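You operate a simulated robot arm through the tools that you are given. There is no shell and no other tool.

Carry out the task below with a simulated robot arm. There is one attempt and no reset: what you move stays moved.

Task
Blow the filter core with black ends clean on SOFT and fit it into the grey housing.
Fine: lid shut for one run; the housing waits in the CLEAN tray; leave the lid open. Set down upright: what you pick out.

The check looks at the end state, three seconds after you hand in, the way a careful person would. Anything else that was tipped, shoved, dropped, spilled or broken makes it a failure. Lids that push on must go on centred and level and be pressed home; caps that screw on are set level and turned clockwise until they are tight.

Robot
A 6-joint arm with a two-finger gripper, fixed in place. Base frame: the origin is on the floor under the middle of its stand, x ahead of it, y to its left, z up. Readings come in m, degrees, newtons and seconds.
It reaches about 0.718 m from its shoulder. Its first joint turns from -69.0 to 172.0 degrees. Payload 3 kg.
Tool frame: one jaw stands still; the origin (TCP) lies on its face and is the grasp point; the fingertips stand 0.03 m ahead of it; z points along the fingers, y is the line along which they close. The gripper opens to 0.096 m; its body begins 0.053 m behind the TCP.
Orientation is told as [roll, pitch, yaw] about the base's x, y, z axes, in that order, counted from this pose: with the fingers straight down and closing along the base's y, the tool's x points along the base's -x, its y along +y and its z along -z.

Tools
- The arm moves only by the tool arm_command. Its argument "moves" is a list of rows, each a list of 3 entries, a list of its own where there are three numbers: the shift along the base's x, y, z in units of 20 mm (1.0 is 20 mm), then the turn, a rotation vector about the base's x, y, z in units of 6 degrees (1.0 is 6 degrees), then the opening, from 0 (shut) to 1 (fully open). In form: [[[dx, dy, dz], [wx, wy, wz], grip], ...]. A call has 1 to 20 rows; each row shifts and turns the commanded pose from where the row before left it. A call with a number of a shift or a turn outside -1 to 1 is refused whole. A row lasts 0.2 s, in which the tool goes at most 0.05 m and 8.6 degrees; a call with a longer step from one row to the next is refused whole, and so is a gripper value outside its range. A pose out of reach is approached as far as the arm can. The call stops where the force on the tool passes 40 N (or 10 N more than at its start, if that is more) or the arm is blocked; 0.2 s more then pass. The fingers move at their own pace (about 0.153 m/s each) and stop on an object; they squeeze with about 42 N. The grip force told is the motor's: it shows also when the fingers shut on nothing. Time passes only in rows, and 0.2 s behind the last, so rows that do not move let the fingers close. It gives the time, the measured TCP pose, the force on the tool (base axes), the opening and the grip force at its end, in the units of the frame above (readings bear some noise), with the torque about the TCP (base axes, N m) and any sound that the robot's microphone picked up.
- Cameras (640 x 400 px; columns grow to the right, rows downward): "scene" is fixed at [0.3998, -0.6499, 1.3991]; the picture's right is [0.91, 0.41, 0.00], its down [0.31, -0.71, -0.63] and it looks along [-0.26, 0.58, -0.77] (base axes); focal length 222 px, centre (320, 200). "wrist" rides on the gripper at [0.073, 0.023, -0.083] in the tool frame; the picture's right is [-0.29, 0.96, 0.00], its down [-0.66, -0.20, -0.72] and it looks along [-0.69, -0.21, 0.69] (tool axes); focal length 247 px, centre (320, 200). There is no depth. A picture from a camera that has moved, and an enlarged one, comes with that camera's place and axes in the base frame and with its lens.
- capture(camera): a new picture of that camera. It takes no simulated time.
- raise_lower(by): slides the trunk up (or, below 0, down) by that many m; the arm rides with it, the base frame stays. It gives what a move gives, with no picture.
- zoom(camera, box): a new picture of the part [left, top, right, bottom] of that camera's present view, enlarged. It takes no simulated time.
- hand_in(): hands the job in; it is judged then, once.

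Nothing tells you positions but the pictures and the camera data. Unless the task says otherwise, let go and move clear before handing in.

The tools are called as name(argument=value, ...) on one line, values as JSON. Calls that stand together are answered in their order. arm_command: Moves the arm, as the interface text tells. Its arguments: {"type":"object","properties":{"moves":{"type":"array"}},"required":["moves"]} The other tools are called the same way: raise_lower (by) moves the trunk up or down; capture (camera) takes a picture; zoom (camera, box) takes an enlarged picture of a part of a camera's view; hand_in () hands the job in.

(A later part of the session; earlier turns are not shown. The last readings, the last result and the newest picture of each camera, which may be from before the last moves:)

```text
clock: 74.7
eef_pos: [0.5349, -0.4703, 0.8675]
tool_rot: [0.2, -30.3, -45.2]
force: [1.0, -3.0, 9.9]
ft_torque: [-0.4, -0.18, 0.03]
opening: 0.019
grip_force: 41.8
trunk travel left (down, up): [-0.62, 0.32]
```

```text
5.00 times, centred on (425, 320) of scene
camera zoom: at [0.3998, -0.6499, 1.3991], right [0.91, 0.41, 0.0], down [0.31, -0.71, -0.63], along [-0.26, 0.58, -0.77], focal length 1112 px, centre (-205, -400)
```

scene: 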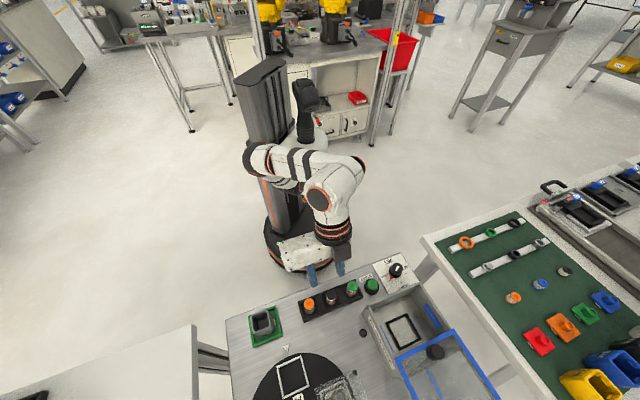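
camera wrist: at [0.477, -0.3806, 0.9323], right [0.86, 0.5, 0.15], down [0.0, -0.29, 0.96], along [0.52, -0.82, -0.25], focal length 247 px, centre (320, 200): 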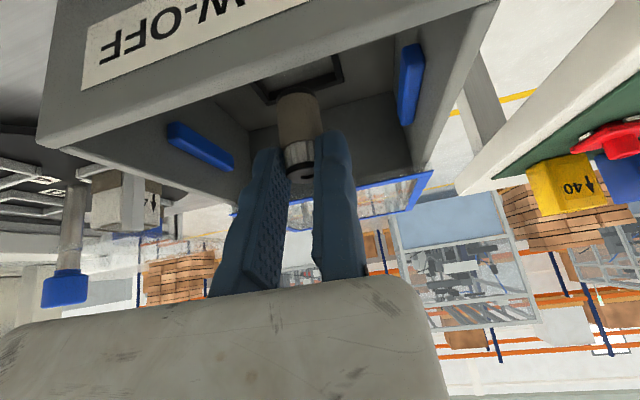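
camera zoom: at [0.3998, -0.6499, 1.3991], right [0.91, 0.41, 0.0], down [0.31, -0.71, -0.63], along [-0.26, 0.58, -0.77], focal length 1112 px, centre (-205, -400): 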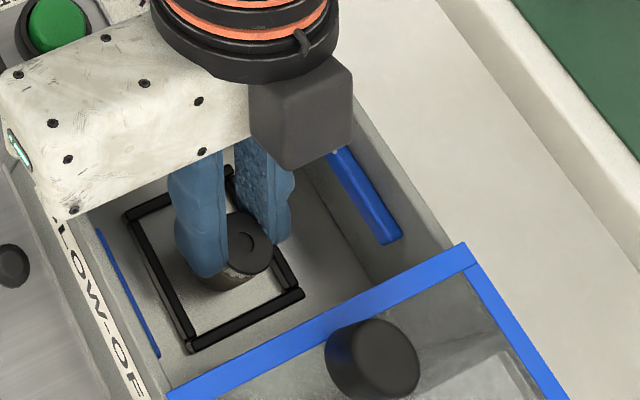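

Contact at about 10 N: the core stands on the box floor inside the nest, well centred. I ease the load, open the jaws a little, shift clear of the core and lift out.

arm_command(moves=[[[0, 0, 0.08], [0, 0, 0], 0.15], [[0, 0, 0], [0, 0, 0], 0.3], [[0, 0, 0], [0, 0, 0], 0.36]])

arm_command(moves=[[[0.15, 0.15, 0], [0, 0, 0], 0.36], [[0, 0, 0], [0, 0, 0], 0.36]])

zoom(camera="scene", box=[380, 280, 470, 360])

```text
clock: 75.5
eef_pos: [0.535, -0.471, 0.8661]
tool_rot: [0.1, -30.0, -45.1]
force: [-0.6, 1.2, -1.1]
ft_torque: [-0.02, -0.01, -0.03]
opening: 0.0346
grip_force: 0.1
trunk travel left (down, up): [-0.62, 0.32]
```

```text
clock: 76.1
eef_pos: [0.5373, -0.469, 0.8673]
tool_rot: [0.2, -30.0, -45.1]
force: [0.4, 0.2, 0.4]
ft_torque: [-0.04, -0.03, -0.04]
opening: 0.0347
grip_force: 0.0
trunk travel left (down, up): [-0.62, 0.32]
```

```text
5.00 times, centred on (425, 320) of scene
camera zoom: at [0.3998, -0.6499, 1.3991], right [0.91, 0.41, 0.0], down [0.31, -0.71, -0.63], along [-0.26, 0.58, -0.77], focal length 1112 px, centre (-205, -400)
```

zoom: 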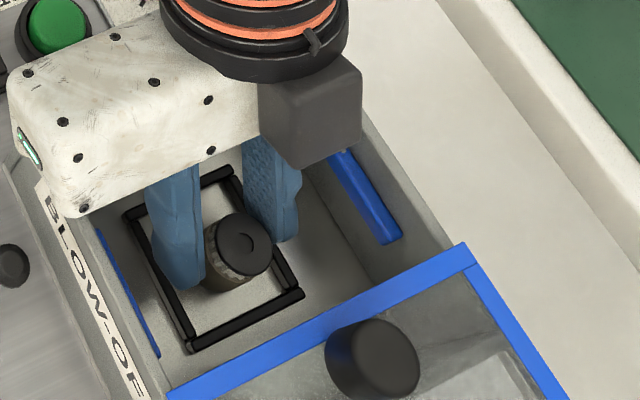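

The core stands upright in the nest. I lift straight out.

arm_command(moves=[[[0, 0, 0.5], [0, 0, 0], 0.36], [[0, 0, 0.8], [0, 0, 0], 0.36], [[0, 0, 1], [0, 0, 0], 0.36], [[0, 0, 1], [0, 0, 0], 0.36], [[0, 0, 1], [0, 0, 0], 0.36]])

capture(camera="wrist")

zoom(camera="scene", box=[360, 260, 480, 360])

```text
clock: 77.3
eef_pos: [0.5369, -0.4684, 0.9528]
tool_rot: [0.3, -30.2, -45.0]
force: [-0.2, -0.5, 0.6]
ft_torque: [0.0, 0.02, -0.04]
opening: 0.0344
grip_force: 0.0
trunk travel left (down, up): [-0.62, 0.32]
```

```text
taken
camera wrist: at [0.4796, -0.3772, 0.9875], right [0.86, 0.5, 0.15], down [0.0, -0.29, 0.96], along [0.52, -0.82, -0.25], focal length 247 px, centre (320, 200)
```

wrist: 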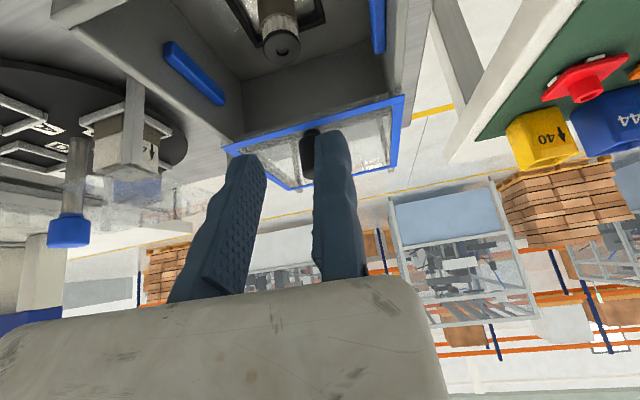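

```text
4.00 times, centred on (420, 310) of scene
camera zoom: at [0.3998, -0.6499, 1.3991], right [0.91, 0.41, 0.0], down [0.31, -0.71, -0.63], along [-0.26, 0.58, -0.77], focal length 890 px, centre (-80, -240)
```

zoom: 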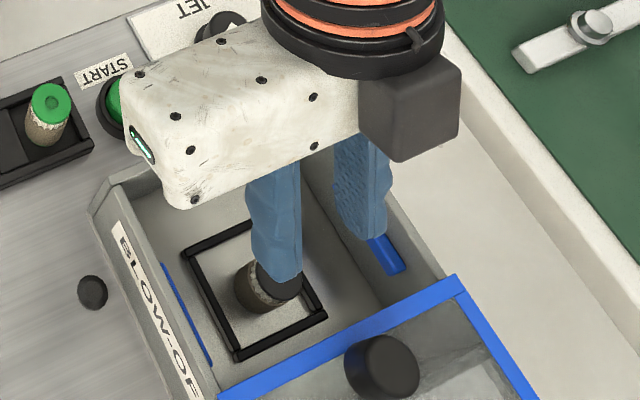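

The core stays put. Next I grip the lid knob again (now at n≈0.779) with ~41° tilt to slide the lid shut.

arm_command(moves=[[[0, 0, 0.6], [-0.65, -0.65, 0], 0.6], [[0, 0, 0.5], [-0.65, -0.65, 0], 1], [[0.5, -0.35, 0], [0, 0, 0], 1], [[0.45, -0.35, -0.5], [0, 0, 0], 1]])

capture(camera="wrist")

zoom(camera="wrist", box=[210, 50, 410, 200])

```text
clock: 78.3
eef_pos: [0.5572, -0.4831, 0.9623]
tool_rot: [0.2, -41.1, -45.2]
force: [1.8, 0.0, 0.7]
ft_torque: [0.02, -0.01, 0.0]
opening: 0.096
grip_force: 0.0
trunk travel left (down, up): [-0.62, 0.32]
```

```text
taken
camera wrist: at [0.4961, -0.3881, 0.9771], right [0.83, 0.52, 0.2], down [-0.13, -0.16, 0.98], along [0.54, -0.84, -0.07], focal length 247 px, centre (320, 200)
```

wrist: 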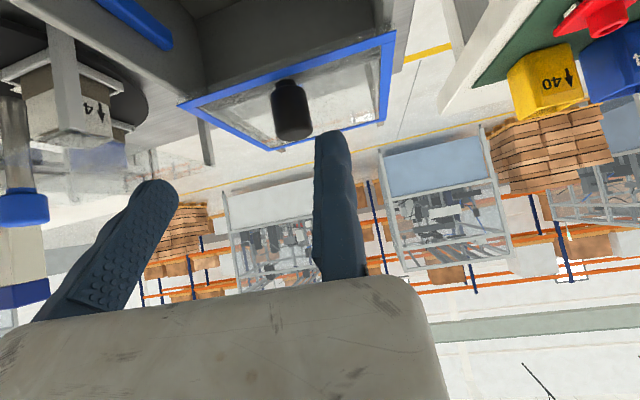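

```text
2.67 times, centred on (310, 125) of wrist
camera zoom: at [0.4961, -0.3881, 0.9771], right [0.83, 0.52, 0.2], down [-0.13, -0.16, 0.98], along [0.54, -0.84, -0.07], focal length 659 px, centre (347, 400)
```

zoom: 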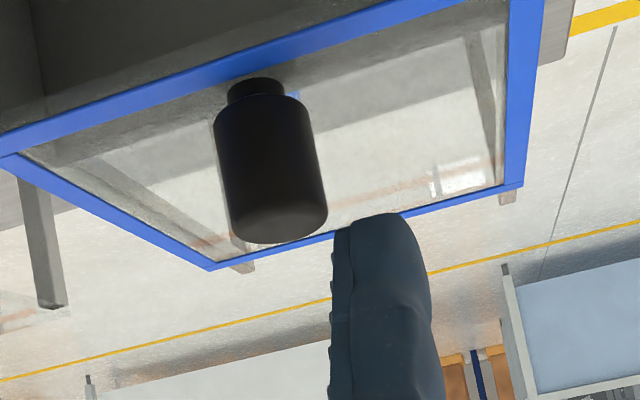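

arm_command(moves=[[[0.37, -0.43, -0.62], [0, 0, 0], 1], [[0.35, -0.43, -0.62], [0, 0, 0], 1], [[0.32, -0.43, -0.62], [0, 0, 0], 1], [[-0.05, -0.05, 0], [0, 0, 0], 0.6], [[0, 0, 0], [0, 0, 0], 0.2], [[0, 0, 0], [0, 0, 0], 0.15]])

zoom(camera="wrist", box=[210, 50, 410, 200])

```text
clock: 79.7
eef_pos: [0.5758, -0.5096, 0.9278]
tool_rot: [0.1, -41.1, -45.1]
force: [-2.6, -2.1, -0.6]
ft_torque: [-0.78, 0.24, -0.06]
opening: 0.0235
grip_force: 44.7
trunk travel left (down, up): [-0.62, 0.32]
```

```text
2.67 times, centred on (310, 125) of wrist
camera zoom: at [0.5146, -0.4153, 0.9411], right [0.83, 0.52, 0.19], down [-0.13, -0.16, 0.98], along [0.54, -0.84, -0.07], focal length 659 px, centre (347, 400)
```

zoom: 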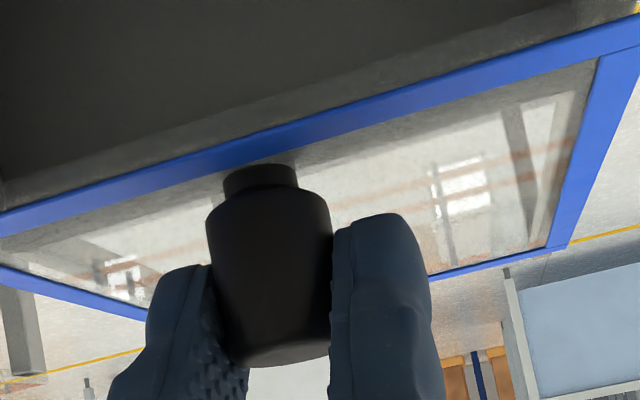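

Gripped. I slide the lid back toward the robot.

arm_command(moves=[[[-0.3, 0.3, 0], [0, 0, 0], 0.15], [[-0.5, 0.5, 0], [0, 0, 0], 0.15], [[-0.5, 0.5, 0], [0, 0, 0], 0.15], [[-0.5, 0.5, 0], [0, 0, 0], 0.15], [[-0.5, 0.5, 0], [0, 0, 0], 0.15], [[-0.5, 0.5, 0], [0, 0, 0], 0.15], [[-0.5, 0.5, 0], [0, 0, 0], 0.15], [[0, 0, 0], [0, 0, 0], 0.15]])

zoom(camera="scene", box=[350, 260, 480, 370])

```text
clock: 81.5
eef_pos: [0.5098, -0.444, 0.9271]
tool_rot: [0.2, -41.1, -45.2]
force: [-4.3, -3.5, 2.8]
ft_torque: [-0.59, 0.53, -0.04]
opening: 0.0229
grip_force: 45.2
trunk travel left (down, up): [-0.62, 0.32]
```

```text
3.64 times, centred on (415, 315) of scene
camera zoom: at [0.3998, -0.6499, 1.3991], right [0.91, 0.41, 0.0], down [0.31, -0.71, -0.63], along [-0.26, 0.58, -0.77], focal length 809 px, centre (-26, -218)
```

zoom: 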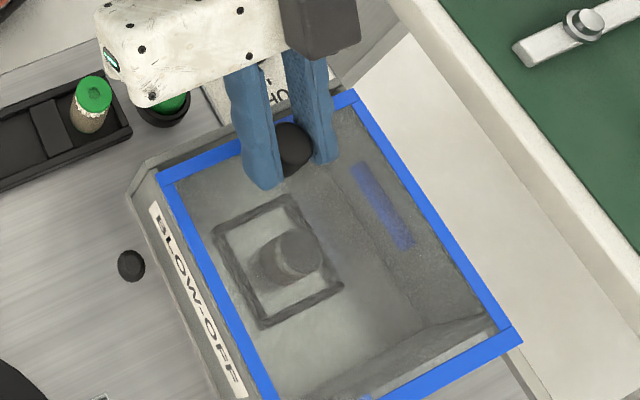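

arm_command(moves=[[[-0.25, 0.25, 0], [0, 0, 0], 0.15], [[-0.25, 0.25, 0], [0, 0, 0], 0.15], [[0, 0, 0], [0, 0, 0], 0.15]])

arm_command(moves=[[[-0.12, 0.12, 0], [0, 0, 0], 0.15], [[0, 0, 0], [0, 0, 0], 0.15]])

arm_command(moves=[[[-0.12, 0.12, 0], [0, 0, 0], 0.15], [[0, 0, 0], [0, 0, 0], 0.15]])

zoom(camera="scene", box=[350, 260, 480, 370])

```text
clock: 82.3
eef_pos: [0.5031, -0.4366, 0.9274]
tool_rot: [0.3, -41.2, -45.2]
force: [9.1, -17.3, 9.0]
ft_torque: [-0.73, 0.45, -0.01]
opening: 0.0231
grip_force: 45.3
trunk travel left (down, up): [-0.62, 0.32]
```

```text
clock: 82.9
eef_pos: [0.5015, -0.4356, 0.927]
tool_rot: [0.1, -41.3, -45.2]
force: [20.2, -26.3, 19.2]
ft_torque: [-1.57, 0.46, 0.38]
opening: 0.0238
grip_force: 44.3
trunk travel left (down, up): [-0.62, 0.32]
```

```text
clock: 83.5
eef_pos: [0.5008, -0.4342, 0.9263]
tool_rot: [0.2, -41.1, -45.2]
force: [22.1, -26.8, 15.9]
ft_torque: [-1.44, 0.0, 0.38]
opening: 0.0237
grip_force: 44.7
trunk travel left (down, up): [-0.62, 0.32]
```

```text
3.64 times, centred on (415, 315) of scene
camera zoom: at [0.3998, -0.6499, 1.3991], right [0.91, 0.41, 0.0], down [0.31, -0.71, -0.63], along [-0.26, 0.58, -0.77], focal length 809 px, centre (-26, -218)
```

zoom: 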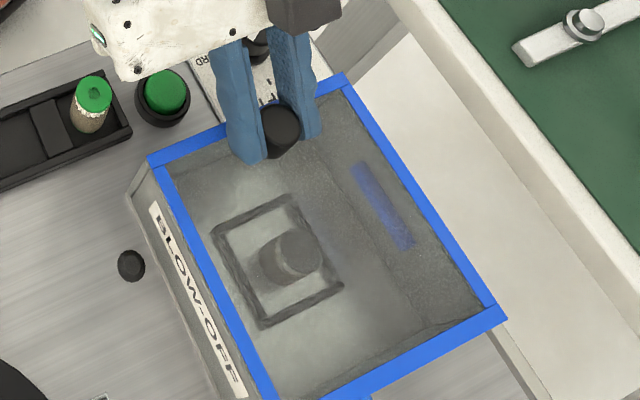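

The lid is firmly at its closed stop. I relax, release the knob and back away.

arm_command(moves=[[[0.16, -0.16, 0], [0, 0, 0], 0.15], [[0, 0, 0], [0, 0, 0], 0.5], [[0, 0, 0], [0, 0, 0], 0.7], [[-0.4, 0.4, 0.8], [0, 0, 0], 0.8], [[-0.4, 0.4, 0.8], [0, 0, 0], 1], [[-0.4, 0.4, 0.8], [0, 0, 0], 1], [[-0.4, 0.4, 0.8], [0, 0, 0], 1]])

capture(camera="wrist")

zoom(camera="scene", box=[350, 220, 480, 370])

```text
clock: 85.1
eef_pos: [0.4666, -0.399, 0.9917]
tool_rot: [0.1, -41.1, -45.1]
force: [-0.7, 0.6, 0.3]
ft_torque: [-0.02, 0.0, 0.0]
opening: 0.0961
grip_force: 0.1
trunk travel left (down, up): [-0.62, 0.32]
```

```text
taken
camera wrist: at [0.4045, -0.305, 1.0052], right [0.83, 0.52, 0.19], down [-0.13, -0.16, 0.98], along [0.54, -0.84, -0.07], focal length 247 px, centre (320, 200)
```

wrist: 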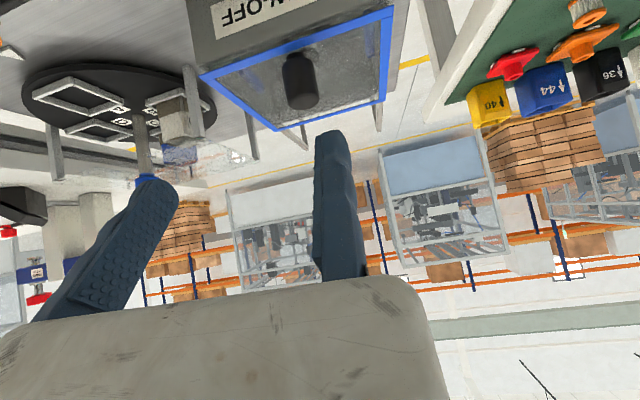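

```text
2.67 times, centred on (415, 295) of scene
camera zoom: at [0.3998, -0.6499, 1.3991], right [0.91, 0.41, 0.0], down [0.31, -0.71, -0.63], along [-0.26, 0.58, -0.77], focal length 593 px, centre (67, -53)
```

zoom: 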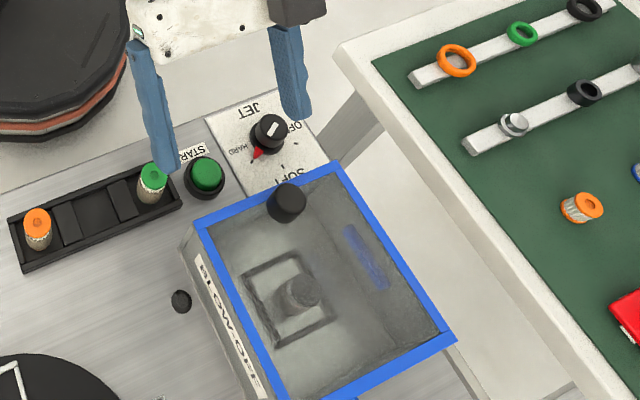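

The core is inside under the shut lid. Now the selector: I return the tool to vertical and hover near the JET knob for a precise look.

arm_command(moves=[[[0, 0.2, 0], [0.7, 0.7, 0], 1], [[0, 0.2, 0], [0.7, 0.7, 0], 1], [[0, 0.2, 0], [0.7, 0.7, 0], 1], [[0, 0.2, 0], [0.7, 0.7, 0], 1], [[0, 0.2, 0], [0.7, 0.7, 0], 1], [[0, 0.2, 0], [0.7, 0.7, 0], 1], [[0, 0.2, -0.5], [0.65, 0.65, 0], 1], [[0, 0, -0.5], [0, 0, 0], 1]])

capture(camera="wrist")

zoom(camera="wrist", box=[280, 0, 480, 125])

zoom(camera="scene", box=[360, 230, 440, 300])

```text
clock: 86.9
eef_pos: [0.4361, -0.3932, 0.9585]
tool_rot: [0.1, 0.1, -45.1]
force: [-0.4, 0.1, 0.7]
ft_torque: [-0.02, 0.01, 0.0]
opening: 0.0959
grip_force: 0.0
out of reach, approached as far as the arm can: row 4, 5, 6, 7
trunk travel left (down, up): [-0.62, 0.32]
```

```text
taken
camera wrist: at [0.3999, -0.3241, 1.0413], right [0.88, 0.47, 0.0], down [0.32, -0.61, 0.72], along [0.34, -0.64, -0.69], focal length 247 px, centre (320, 200)
```

wrist: 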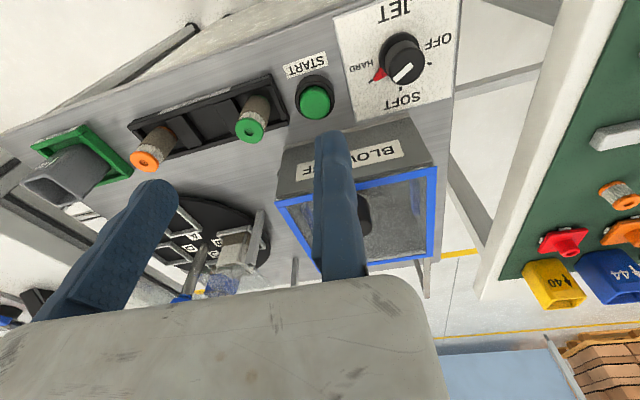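

```text
3.20 times, centred on (380, 62) of wrist
camera zoom: at [0.3999, -0.3241, 1.0413], right [0.88, 0.47, 0.0], down [0.32, -0.61, 0.72], along [0.34, -0.64, -0.69], focal length 790 px, centre (128, 640)
```

zoom: 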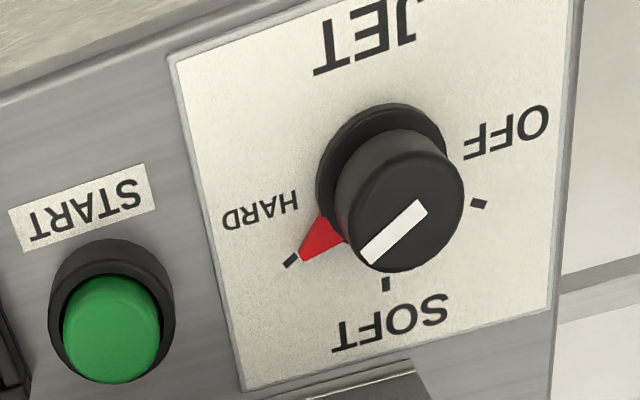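

```text
5.71 times, centred on (400, 265) of scene
camera zoom: at [0.3998, -0.6499, 1.3991], right [0.91, 0.41, 0.0], down [0.31, -0.71, -0.63], along [-0.26, 0.58, -0.77], focal length 1271 px, centre (-137, -171)
```

zoom: 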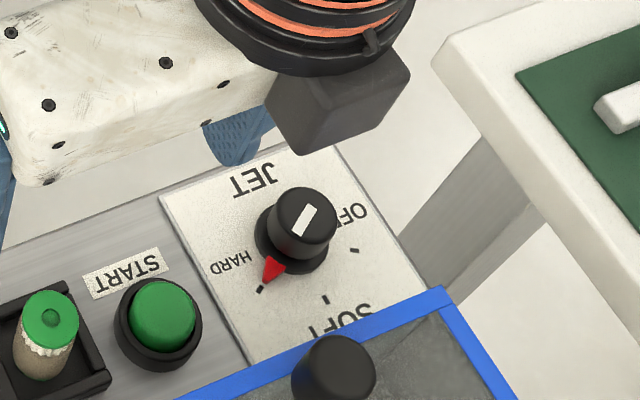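

The panel is at z 0.80; from the three ticks the knob axis is at n=0.597, e=0.0995 and SOFT is exactly 60° counter-clockwise from HARD. The arm balked at this height relative to the trunk, so I raise the trunk while lowering the arm and move over the knob.

raise_lower(by=0.1)

arm_command(moves=[[[0, 0, -1], [0, 0, 0], 1], [[0, 0, -1], [0, 0, 0], 1], [[0, 0, -1], [0, 0, 0], 1], [[0, 0, -1], [0, 0, 0], 1], [[0, 0, -1], [0, 0, 0], 1], [[0.6, 0.5, 0], [0, 0, 0.5], 1], [[0.6, 0.5, 0], [0, 0, 0.5], 1], [[0.6, 0.4, 0], [0, 0, 0.5], 1], [[0.4, 0.4, 0], [0, 0, 0.5], 1]])

capture(camera="scene")

```text
clock: 88.2
eef_pos: [0.4347, -0.3931, 1.0592]
tool_rot: [0.0, 0.1, -45.1]
force: [0.2, 0.0, -0.2]
ft_torque: [0.02, -0.01, 0.0]
opening: 0.0961
grip_force: 0.0
trunk travel left (down, up): [-0.72, 0.22]
```

```text
clock: 90.2
eef_pos: [0.444, -0.3773, 0.9579]
tool_rot: [0.3, 0.0, -33.0]
force: [-0.1, 0.4, -0.6]
ft_torque: [-0.03, -0.02, -0.01]
opening: 0.0959
grip_force: 0.1
out of reach, approached as far as the arm can: row 7, 8, 9
trunk travel left (down, up): [-0.72, 0.22]
```

```text
taken
```

scene: 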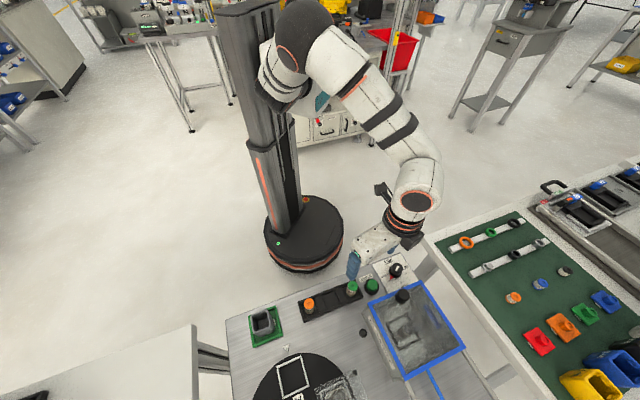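

The vertical tool can't get over the knob, but a modest tilt toward +x should. I'll tilt 20° and re-balance trunk and arm height, then move over the knob at a safe height.

arm_command(moves=[[[0, 0, 1], [-0.454, -0.699, 0], 1], [[0, 0, 1], [-0.454, -0.699, 0], 1], [[0, 0, 1], [-0.454, -0.699, 0], 1], [[0, 0, 1], [-0.454, -0.699, 0], 1]])

raise_lower(by=-0.09)

arm_command(moves=[[[0.6, 0.5, 0], [0, 0, 0.5], 1], [[0.6, 0.4, 0], [0, 0, 0.5], 1], [[0.6, 0.3, 0], [0, 0, 0.5], 1], [[0.5, 0.2, 0], [0, 0, 0.5], 1]])

capture(camera="wrist")

```text
clock: 91.2
eef_pos: [0.4442, -0.3773, 1.0385]
tool_rot: [0.2, -20.0, -33.0]
force: [0.5, 0.9, 0.0]
ft_torque: [-0.04, -0.01, -0.02]
opening: 0.0959
grip_force: 0.1
trunk travel left (down, up): [-0.72, 0.22]
```

```text
clock: 92.5
eef_pos: [0.4432, -0.3767, 0.9496]
tool_rot: [0.0, -19.9, -33.1]
force: [-0.4, 0.7, -0.1]
ft_torque: [0.01, 0.02, 0.0]
opening: 0.0961
grip_force: 0.1
trunk travel left (down, up): [-0.63, 0.31]
```

```text
clock: 93.5
eef_pos: [0.4811, -0.3553, 0.9461]
tool_rot: [0.2, -19.9, -21.0]
force: [0.2, 0.2, 0.4]
ft_torque: [-0.02, 0.03, -0.02]
opening: 0.0961
grip_force: 0.0
out of reach, approached as far as the arm can: row 3, 4
trunk travel left (down, up): [-0.63, 0.31]
```

```text
taken
camera wrist: at [0.398, -0.2987, 0.9981], right [0.6, 0.79, 0.1], down [0.28, -0.33, 0.9], along [0.75, -0.51, -0.41], focal length 247 px, centre (320, 200)
```

wrist: 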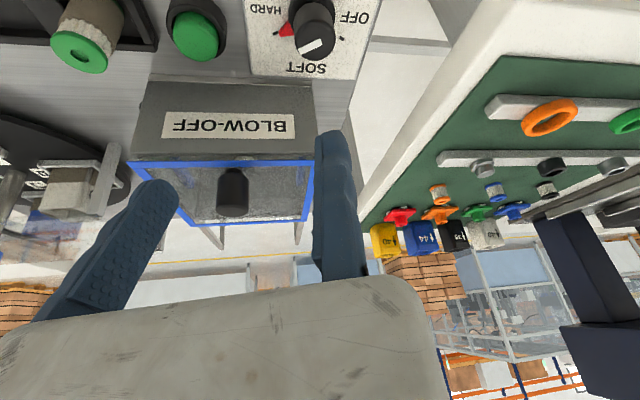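

The reach limit is clear now: with the wrist kept to x+0.4y ≲ 0.29, a tilt toward +x of ~27° works, but with this jaw order the gripper body would foul the lid. I'll turn the gripper around by ~145° (in free air) so its body points back toward the robot when it grips the selector.

arm_command(moves=[[[-0.6, -0.5, 0.8], [0.24, 0.62, 0], 1], [[-0.6, -0.5, 0.8], [0.24, 0.62, 0], 1], [[-0.6, -0.5, 0.8], [0.24, 0.62, 0], 1], [[-0.6, -0.5, 0.8], [0.24, 0.62, 0], 1], [[-0.2, 0, 0], [0.23, 0.6, 0], 1], [[0, 0, 0], [0, 0, -1], 1], [[0, 0, 0], [0, 0, -1], 1], [[0, 0, 0], [0, 0, -1], 1], [[0, 0, 0], [0, 0, -1], 1], [[0, 0, 0], [0, 0, -1], 1], [[0, 0, 0], [0, 0, -1], 1], [[0, 0, 0], [0, 0, -1], 1], [[0, 0, 0], [0, 0, -1], 1], [[0, 0, 0], [0, 0, -1], 1], [[0, 0, 0], [0, 0, -1], 1], [[0, 0, 0], [0, 0, -1], 1], [[0, 0, 0], [0, 0, -1], 1]])

```text
clock: 97.1
eef_pos: [0.4268, -0.3954, 1.0091]
tool_rot: [0.3, -0.1, -93.1]
force: [1.4, -0.2, -0.3]
ft_torque: [0.04, 0.03, -0.02]
opening: 0.0959
grip_force: 0.0
trunk travel left (down, up): [-0.63, 0.31]
```

arm_command(moves=[[[0, 0, 0], [0, 0, -1], 1], [[0, 0, 0], [0, 0, -1], 1], [[0, 0, 0], [0, 0, -1], 1], [[0, 0, 0], [0, 0, -1], 1], [[0, 0, 0], [0, 0, -1], 1], [[0, 0, 0], [0, 0, -1], 1], [[0, 0, 0], [0, 0, -1], 1], [[0, 0, 0], [0, 0, -1], 1], [[0, 0, 0], [0, 0, -1], 1], [[0, 0, 0], [0, 0, -1], 1], [[0, 0, 0], [0, 0, -1], 1], [[0, 0, 0], [0, 0, -1], 1]])

capture(camera="scene")

capture(camera="wrist")

```text
clock: 99.7
eef_pos: [0.4263, -0.3978, 1.0084]
tool_rot: [0.1, -0.1, -165.2]
force: [0.7, 0.3, -0.6]
ft_torque: [0.01, 0.03, 0.01]
opening: 0.096
grip_force: 0.1
out of reach, approached as far as the arm can: row 7
trunk travel left (down, up): [-0.63, 0.31]
```

```text
taken
```

scene: 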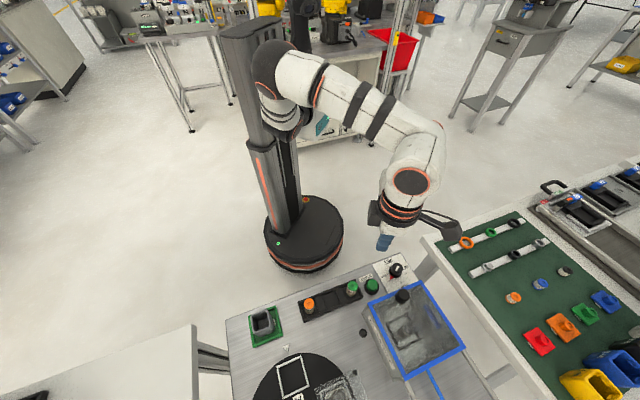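

```text
taken
camera wrist: at [0.5031, -0.3987, 1.0906], right [-0.04, -1.0, 0.0], down [-0.69, 0.03, 0.72], along [-0.72, 0.03, -0.69], focal length 247 px, centre (320, 200)
```

wrist: 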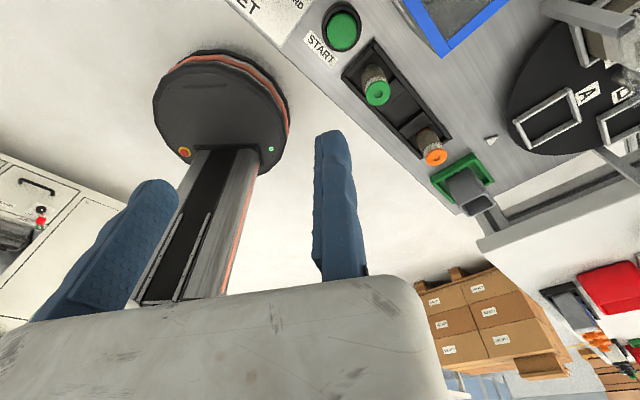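

arm_command(moves=[[[0, 0, 0], [0, 0, -1], 1], [[0, 0, 0], [0, 0, -1], 1], [[0, 0, 0], [0, 0, -1], 1], [[0, 0, 0], [0, 0, -1], 1], [[0, 0, 0], [0, 0, -1], 1]])

```text
clock: 100.9
eef_pos: [0.4624, -0.4758, 0.9959]
tool_rot: [0.0, -0.4, 164.9]
force: [0.2, 0.3, -0.3]
ft_torque: [0.04, -0.01, 0.0]
opening: 0.0964
grip_force: 0.0
out of reach, approached as far as the arm can: row 2, 3, 4, 5
trunk travel left (down, up): [-0.63, 0.31]
```

Turning further than −165° hits a joint limit, so I go back to −165° and will turn the selector in two bites of about 30°.

arm_command(moves=[[[-0.3, 0.5, 0.2], [0, 0, 1], 1], [[-0.3, 0.8, 0.2], [0, 0, 1], 1], [[-0.4, 0.8, 0.2], [0, 0, 1], 1], [[-0.4, 0.9, 0.1], [0, 0, 1], 1], [[-0.4, 0.9, 0], [0, 0, 1], 1]])

capture(camera="scene")

```text
clock: 102.1
eef_pos: [0.4249, -0.3964, 1.0106]
tool_rot: [0.2, 0.1, -164.9]
force: [-0.6, 0.5, -0.1]
ft_torque: [-0.01, -0.02, -0.04]
opening: 0.0957
grip_force: 0.0
trunk travel left (down, up): [-0.63, 0.31]
```

```text
taken
```

scene: 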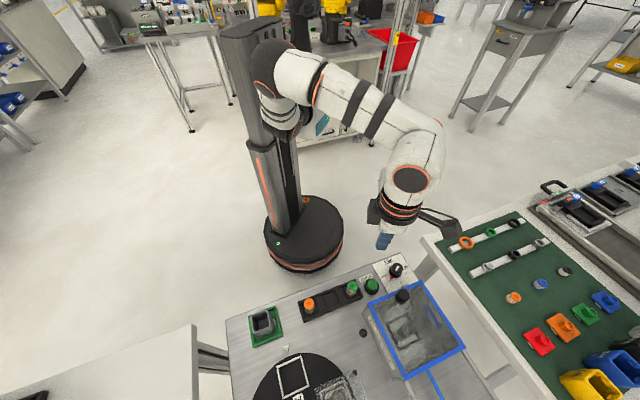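

arm_command(moves=[[[0.626, 0.234, -0.6], [0.233, -0.869, 0], 0.55], [[0.626, 0.234, -0.6], [0.233, -0.869, 0], 0.55], [[0.626, 0.234, -0.6], [0.233, -0.869, 0], 0.55], [[0.626, 0.234, -0.6], [0.233, -0.869, 0], 0.55], [[0.626, 0.234, -0.6], [0.233, -0.869, 0], 0.55]])

capture(camera="wrist")

zoom(camera="scene", box=[350, 200, 470, 310])

```text
clock: 103.3
eef_pos: [0.4878, -0.3725, 0.9494]
tool_rot: [0.1, 27.0, -165.0]
force: [-0.2, 0.3, -0.4]
ft_torque: [0.01, 0.01, 0.04]
opening: 0.0529
grip_force: 0.1
trunk travel left (down, up): [-0.63, 0.31]
```

```text
taken
camera wrist: at [0.5208, -0.3862, 1.0563], right [-0.01, -0.99, -0.13], down [-0.94, -0.04, 0.34], along [-0.35, 0.13, -0.93], focal length 247 px, centre (320, 200)
```

wrist: 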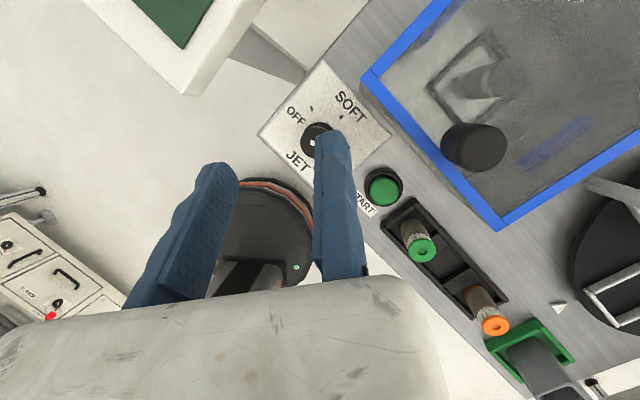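

```text
3.64 times, centred on (410, 255) of scene
camera zoom: at [0.3998, -0.6499, 1.3991], right [0.91, 0.41, 0.0], down [0.31, -0.71, -0.63], along [-0.26, 0.58, -0.77], focal length 809 px, centre (-7, 0)
```

zoom: 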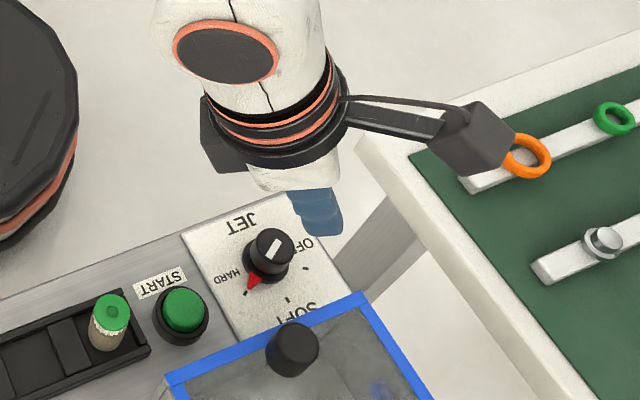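

zoom(camera="wrist", box=[240, 50, 440, 190])

```text
2.86 times, centred on (340, 120) of wrist
camera zoom: at [0.5208, -0.3862, 1.0563], right [-0.01, -0.99, -0.13], down [-0.94, -0.04, 0.34], along [-0.35, 0.13, -0.93], focal length 706 px, centre (263, 429)
```

zoom: 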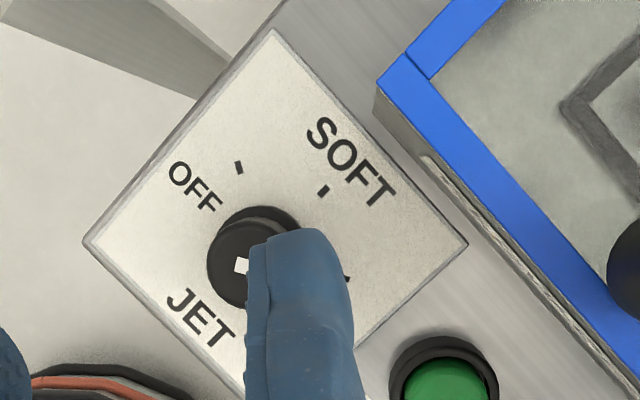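

arm_command(moves=[[[0, 0, -1], [0, 0, 0], 0.55], [[0, 0, -1], [0, 0, 0], 0.55], [[0, 0, -1], [0, 0, 0], 0.55], [[0, 0, -0.9], [0, 0, 0], 0.55]])

zoom(camera="wrist", box=[200, 50, 440, 200])

zoom(camera="scene", box=[360, 220, 450, 300])

```text
clock: 104.3
eef_pos: [0.4909, -0.3744, 0.8719]
tool_rot: [-0.1, 26.7, -165.1]
force: [0.3, 0.5, 0.5]
ft_torque: [0.02, 0.0, 0.0]
opening: 0.0528
grip_force: 0.0
out of reach, approached as far as the arm can: row 3
trunk travel left (down, up): [-0.63, 0.31]
```

```text
2.67 times, centred on (320, 125) of wrist
camera zoom: at [0.5249, -0.3877, 0.9787], right [-0.01, -0.99, -0.13], down [-0.94, -0.04, 0.35], along [-0.35, 0.13, -0.93], focal length 659 px, centre (320, 400)
```

zoom: 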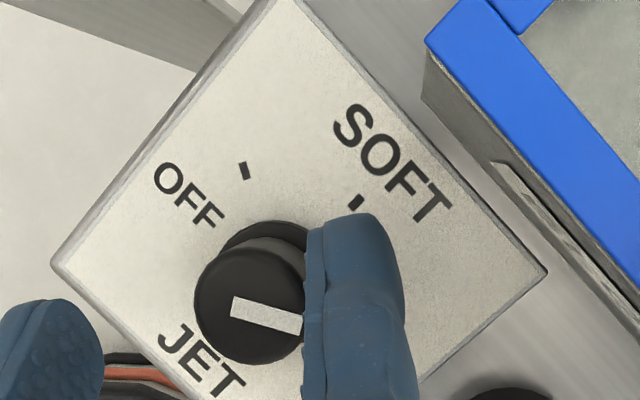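

```text
5.00 times, centred on (405, 260) of scene
camera zoom: at [0.3998, -0.6499, 1.3991], right [0.91, 0.41, 0.0], down [0.31, -0.71, -0.63], along [-0.26, 0.58, -0.77], focal length 1112 px, centre (-105, -100)
```

zoom: 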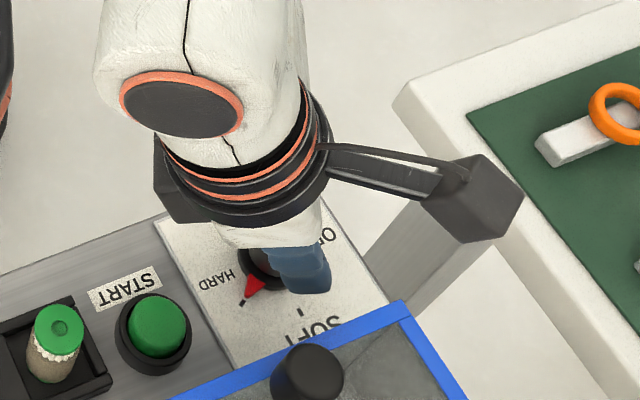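

arm_command(moves=[[[-0.085, 0.035, -0.6], [0, 0, 0], 0.55], [[-0.085, 0.035, -0.6], [0, 0, 0], 0.55], [[0, 0, -0.3], [0, 0, 0], 0.55]])

zoom(camera="wrist", box=[200, 50, 440, 200])

```text
clock: 105.1
eef_pos: [0.4909, -0.3745, 0.842]
tool_rot: [0.0, 26.8, -165.1]
force: [-0.4, -0.2, -0.1]
ft_torque: [0.0, 0.0, 0.02]
opening: 0.0527
grip_force: 0.1
out of reach, approached as far as the arm can: row 2
trunk travel left (down, up): [-0.63, 0.31]
```

```text
2.67 times, centred on (320, 125) of wrist
camera zoom: at [0.5243, -0.3877, 0.9482], right [-0.01, -0.99, -0.13], down [-0.94, -0.04, 0.35], along [-0.35, 0.13, -0.93], focal length 659 px, centre (320, 400)
```

zoom: 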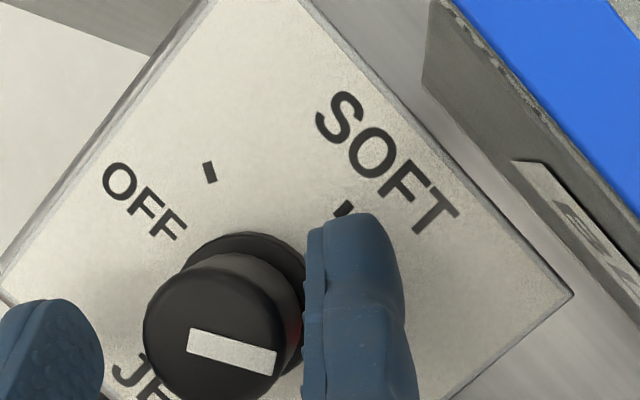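

arm_command(moves=[[[-0.06, 0.22, 0], [0, 0, 0], 0.55], [[0, 0, 0], [0, 0, 0], 0.4], [[0, 0, 0], [0, 0, 0], 0.25], [[0, 0, 0], [0, 0, 0], 0.2], [[0, 0, 0], [0, 0, 0], 0.2]])

zoom(camera="wrist", box=[200, 50, 440, 200])

```text
clock: 106.3
eef_pos: [0.4918, -0.3692, 0.8412]
tool_rot: [0.0, 26.7, -165.0]
force: [-3.3, 8.8, -4.2]
ft_torque: [0.05, 0.03, 0.03]
opening: 0.0294
grip_force: 8.7
trunk travel left (down, up): [-0.63, 0.31]
```

```text
2.67 times, centred on (320, 125) of wrist
camera zoom: at [0.5249, -0.3824, 0.9485], right [-0.01, -0.99, -0.13], down [-0.94, -0.04, 0.35], along [-0.35, 0.13, -0.93], focal length 659 px, centre (320, 400)
```

zoom: 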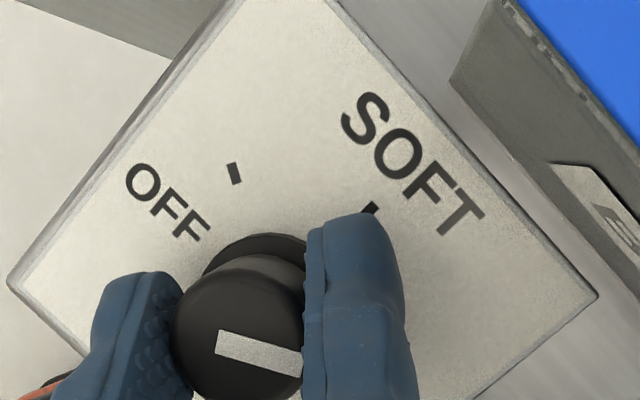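

arm_command(moves=[[[-0.02, 0.08, 0], [0, 0, 0], 0.2], [[0, 0, 0], [0, 0, 0], 0.2]])

```text
clock: 106.9
eef_pos: [0.4918, -0.3698, 0.8422]
tool_rot: [-0.1, 26.8, -165.1]
force: [-3.6, 8.3, -4.9]
ft_torque: [0.07, 0.06, 0.02]
opening: 0.0297
grip_force: 9.2
out of reach, approached as far as the arm can: row 1
trunk travel left (down, up): [-0.63, 0.31]
```

arm_command(moves=[[[0, 0, 0], [0, 0, 0], 0.1], [[0, 0, 0], [0, 0, 0], 0.05]])

capture(camera="wrist")

zoom(camera="scene", box=[360, 200, 450, 300])

```text
clock: 107.5
eef_pos: [0.4915, -0.366, 0.842]
tool_rot: [-0.1, 26.7, -165.1]
force: [-5.6, 17.0, -5.7]
ft_torque: [0.43, 0.12, 0.09]
opening: 0.0279
grip_force: 44.5
trunk travel left (down, up): [-0.63, 0.31]
```

```text
taken
camera wrist: at [0.5245, -0.3808, 0.9492], right [-0.01, -0.99, -0.13], down [-0.94, -0.04, 0.35], along [-0.35, 0.13, -0.93], focal length 247 px, centre (320, 200)
```

wrist: 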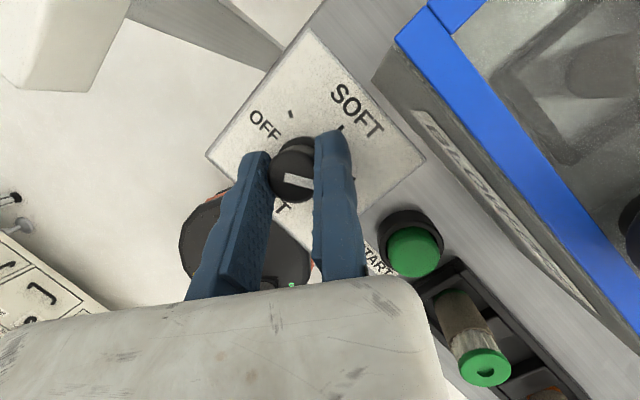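

```text
4.00 times, centred on (405, 250) of scene
camera zoom: at [0.3998, -0.6499, 1.3991], right [0.91, 0.41, 0.0], down [0.31, -0.71, -0.63], along [-0.26, 0.58, -0.77], focal length 890 px, centre (-20, 0)
```

zoom: 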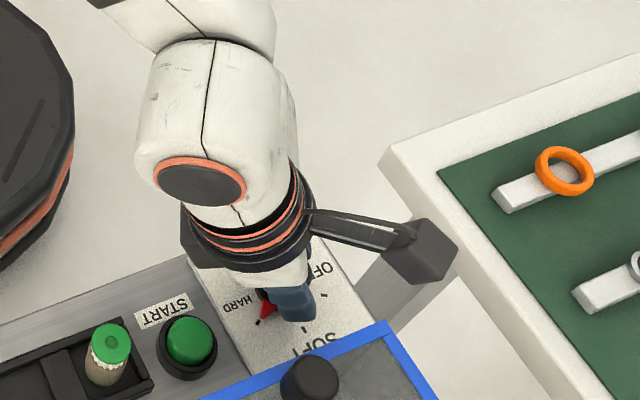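

The selector knob is now held firmly. I turn it counter-clockwise in 6° steps, moving the tool around the knob axis.

arm_command(moves=[[[0.078, 0, 0], [0, 0, 1], 0.05], [[0.077, 0.005, 0], [0, 0, 1], 0.05], [[0.075, 0.015, 0], [0, 0, 1], 0.05]])

zoom(camera="wrist", box=[200, 50, 440, 200])

```text
clock: 108.3
eef_pos: [0.4878, -0.3709, 0.844]
tool_rot: [0.3, 26.6, -147.2]
force: [24.4, 3.8, -10.1]
ft_torque: [0.18, -0.09, -0.48]
opening: 0.0271
grip_force: 18.9
out of reach, approached as far as the arm can: row 2, 3
trunk travel left (down, up): [-0.63, 0.31]
```

```text
2.67 times, centred on (320, 125) of wrist
camera zoom: at [0.5236, -0.3736, 0.9505], right [0.3, -0.95, -0.13], down [-0.88, -0.32, 0.35], along [-0.37, 0.01, -0.93], focal length 659 px, centre (320, 400)
```

zoom: 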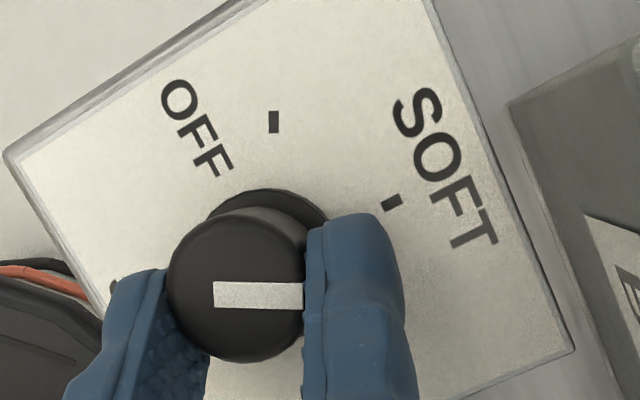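

The arm hit a kinematic snag and the grip slipped after a few degrees. I'll release, lift, shift height between trunk and arm, and rehearse the turn in the air first.

arm_command(moves=[[[0, 0, 0], [0, 0, 0], 0.3], [[0, 0, 0], [0, 0, 0], 0.5], [[0, 0, 0.8], [0, 0, 0], 0.55], [[0, 0, 1], [0, 0, 0], 0.55], [[0, 0, 1], [0, 0, 0], 0.55], [[0, 0, 1], [0, 0, 0], 0.55]])

zoom(camera="scene", box=[360, 200, 450, 300])

capture(camera="wrist")

```text
clock: 109.7
eef_pos: [0.481, -0.3677, 0.924]
tool_rot: [0.1, 26.9, -147.0]
force: [-0.3, -0.4, -0.7]
ft_torque: [-0.01, -0.02, -0.04]
opening: 0.0527
grip_force: 0.1
trunk travel left (down, up): [-0.63, 0.31]
```

```text
4.00 times, centred on (405, 250) of scene
camera zoom: at [0.3998, -0.6499, 1.3991], right [0.91, 0.41, 0.0], down [0.31, -0.71, -0.63], along [-0.26, 0.58, -0.77], focal length 890 px, centre (-20, 0)
```

zoom: 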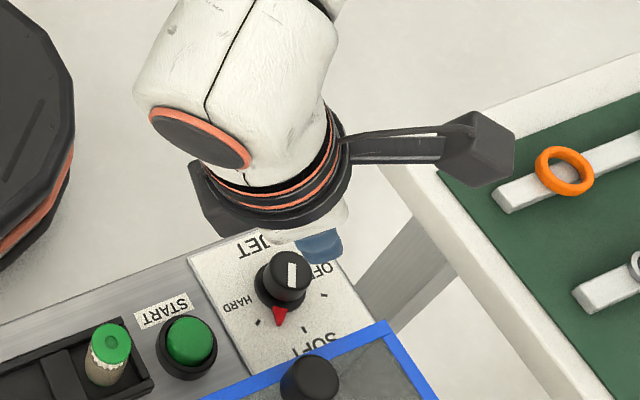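

```text
taken
camera wrist: at [0.5173, -0.371, 1.0303], right [0.3, -0.95, -0.13], down [-0.88, -0.33, 0.35], along [-0.37, 0.01, -0.93], focal length 247 px, centre (320, 200)
```

wrist: 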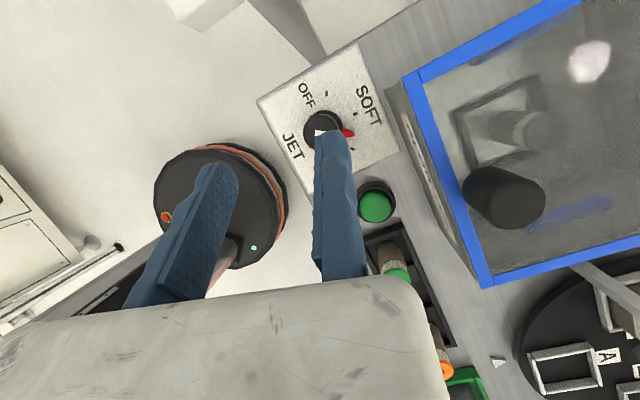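

The selector did turn — the pointer is now about halfway between HARD and SOFT and stays there. I measure the remaining angle.

zoom(camera="wrist", box=[260, 50, 420, 170])

zoom(camera="scene", box=[375, 250, 425, 290])

```text
3.33 times, centred on (340, 110) of wrist
camera zoom: at [0.5173, -0.371, 1.0303], right [0.3, -0.95, -0.13], down [-0.88, -0.33, 0.35], along [-0.37, 0.01, -0.93], focal length 823 px, centre (253, 500)
```

zoom: 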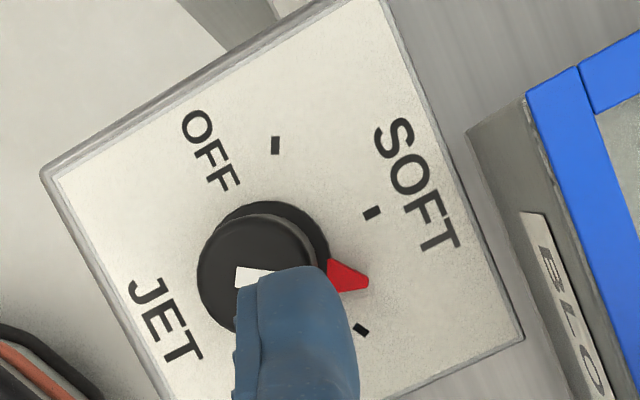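

```text
10.00 times, centred on (400, 270) of scene
camera zoom: at [0.3998, -0.6499, 1.3991], right [0.91, 0.41, 0.0], down [0.31, -0.71, -0.63], along [-0.26, 0.58, -0.77], focal length 2224 px, centre (-480, -500)
```

zoom: 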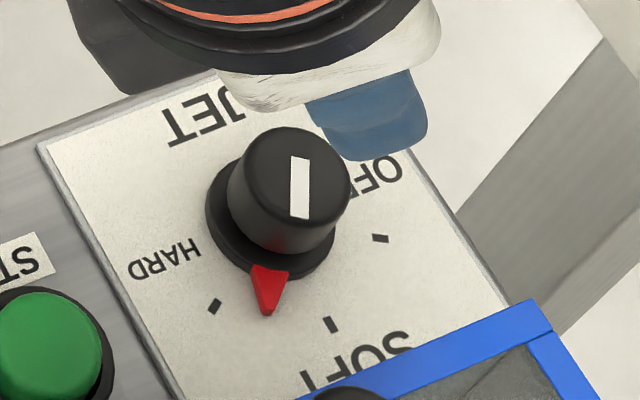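

Pointer is at −36° from SOFT. I set up at yaw −160° with 30° tilt and rehearse a 36° turn in the air at this height, where the arm is free.

arm_command(moves=[[[0.15, -0.07, 0], [0.27, -0.42, -0.4], 0.55], [[0.15, -0.07, 0], [0, 0, -0.9], 0.55], [[0.165, -0.06, 0], [0, 0, -0.87], 0.55]])

arm_command(moves=[[[0.105, -0.005, 0], [0, 0, 1], 0.55], [[0.105, 0.005, 0], [0, 0, 1], 0.55], [[0.105, 0.015, 0], [0, 0, 1], 0.55], [[0.105, 0.025, 0], [0, 0, 1], 0.55], [[0.1, 0.035, 0], [0, 0, 1], 0.55], [[0.095, 0.045, 0], [0, 0, 1], 0.55]])

```text
clock: 110.5
eef_pos: [0.4929, -0.3746, 0.9216]
tool_rot: [-0.1, 30.0, -160.1]
force: [0.5, 0.7, -0.6]
ft_torque: [0.02, 0.0, 0.0]
opening: 0.0529
grip_force: 0.0
trunk travel left (down, up): [-0.63, 0.31]
```

```text
clock: 111.9
eef_pos: [0.4546, -0.3687, 0.924]
tool_rot: [0.2, 30.0, -124.0]
force: [-0.1, 0.2, 0.7]
ft_torque: [0.0, 0.01, -0.02]
opening: 0.053
grip_force: 0.1
out of reach, approached as far as the arm can: row 3, 4, 5, 6
trunk travel left (down, up): [-0.63, 0.31]
```

That direction runs out of reach. Better idea: with the gripper back at yaw −45° and closed, the side of the fixed jaw can push the pointer straight along +e by ~15 mm. I turn the gripper back in free air.

arm_command(moves=[[[-0.2, -0.2, 0.8], [-0.829, 0.559, 0], 0.5], [[-0.2, -0.2, 0.8], [-0.829, 0.559, 0], 0.5], [[-0.2, -0.2, 0.8], [-0.829, 0.559, 0], 0.3], [[-0.2, -0.2, 0.8], [-0.829, 0.559, 0], 0.2], [[-0.2, -0.2, 0.5], [-0.829, 0.559, 0], 0], [[0, 0, 0], [0, 0, 1], 0], [[0, 0, 0], [0, 0, 1], 0], [[0, 0, 0], [0, 0, 1], 0], [[0, 0, 0], [0, 0, 1], 0], [[0, 0, 0], [0, 0, 1], 0], [[0, 0, 0], [0, 0, 1], 0], [[0, 0, 0], [0, 0, 1], 0], [[0, 0, 0], [0, 0, 1], 0], [[0, 0, 0], [0, 0, 1], 0], [[0, 0, 0], [0, 0, 1], 0], [[0, 0, 0], [0, 0, 1], 0], [[0, 0, 0], [0, 0, 1], 0], [[0, 0, 0], [0, 0, 1], 0]])

```text
clock: 115.7
eef_pos: [0.4281, -0.393, 0.9969]
tool_rot: [0.1, -0.1, -45.9]
force: [0.0, 0.2, -1.2]
ft_torque: [0.0, 0.01, 0.01]
opening: 0.0
grip_force: 33.0
out of reach, approached as far as the arm can: row 5
trunk travel left (down, up): [-0.63, 0.31]
```

arm_command(moves=[[[0.28, 0.076, 0], [-0.69, -0.69, 0.15], 0], [[0.28, 0.076, 0], [-0.69, -0.69, 0], 0], [[0.28, 0.076, 0], [-0.69, -0.69, 0], 0], [[0.28, 0.076, 0], [-0.69, -0.69, 0], 0], [[0.28, 0.076, 0], [-0.69, -0.69, 0], 0], [[0.28, 0.076, 0], [-0.69, -0.69, 0], 0], [[0.28, 0.076, 0], [-0.69, -0.69, 0], 0]])

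raise_lower(by=-0.1)

capture(camera="wrist")

zoom(camera="scene", box=[350, 230, 440, 310])

```text
clock: 117.3
eef_pos: [0.4677, -0.3818, 0.9966]
tool_rot: [0.5, -41.1, -45.3]
force: [0.4, -0.1, 0.0]
ft_torque: [0.01, 0.01, 0.02]
opening: 0.0001
grip_force: 32.9
trunk travel left (down, up): [-0.63, 0.31]
```

```text
clock: 118.6
eef_pos: [0.4673, -0.3815, 0.8965]
tool_rot: [0.4, -41.1, -45.3]
force: [-0.3, -0.4, -0.3]
ft_torque: [-0.02, 0.0, 0.01]
opening: 0.0
grip_force: 33.6
trunk travel left (down, up): [-0.53, 0.41]
```

```text
taken
camera wrist: at [0.4061, -0.2872, 0.9101], right [0.83, 0.52, 0.2], down [-0.13, -0.16, 0.98], along [0.54, -0.84, -0.07], focal length 247 px, centre (320, 200)
```

wrist: 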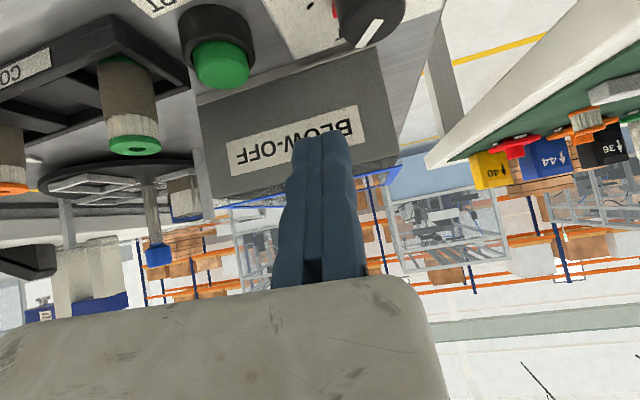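

```text
5.00 times, centred on (395, 270) of scene
camera zoom: at [0.3998, -0.6499, 1.3991], right [0.91, 0.41, 0.0], down [0.31, -0.71, -0.63], along [-0.26, 0.58, -0.77], focal length 1112 px, centre (-55, -150)
```

zoom: 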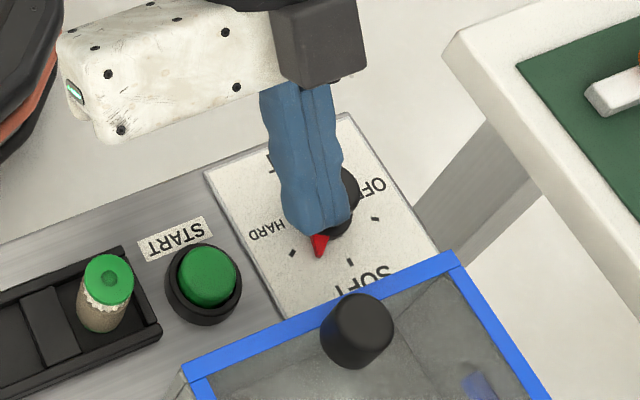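

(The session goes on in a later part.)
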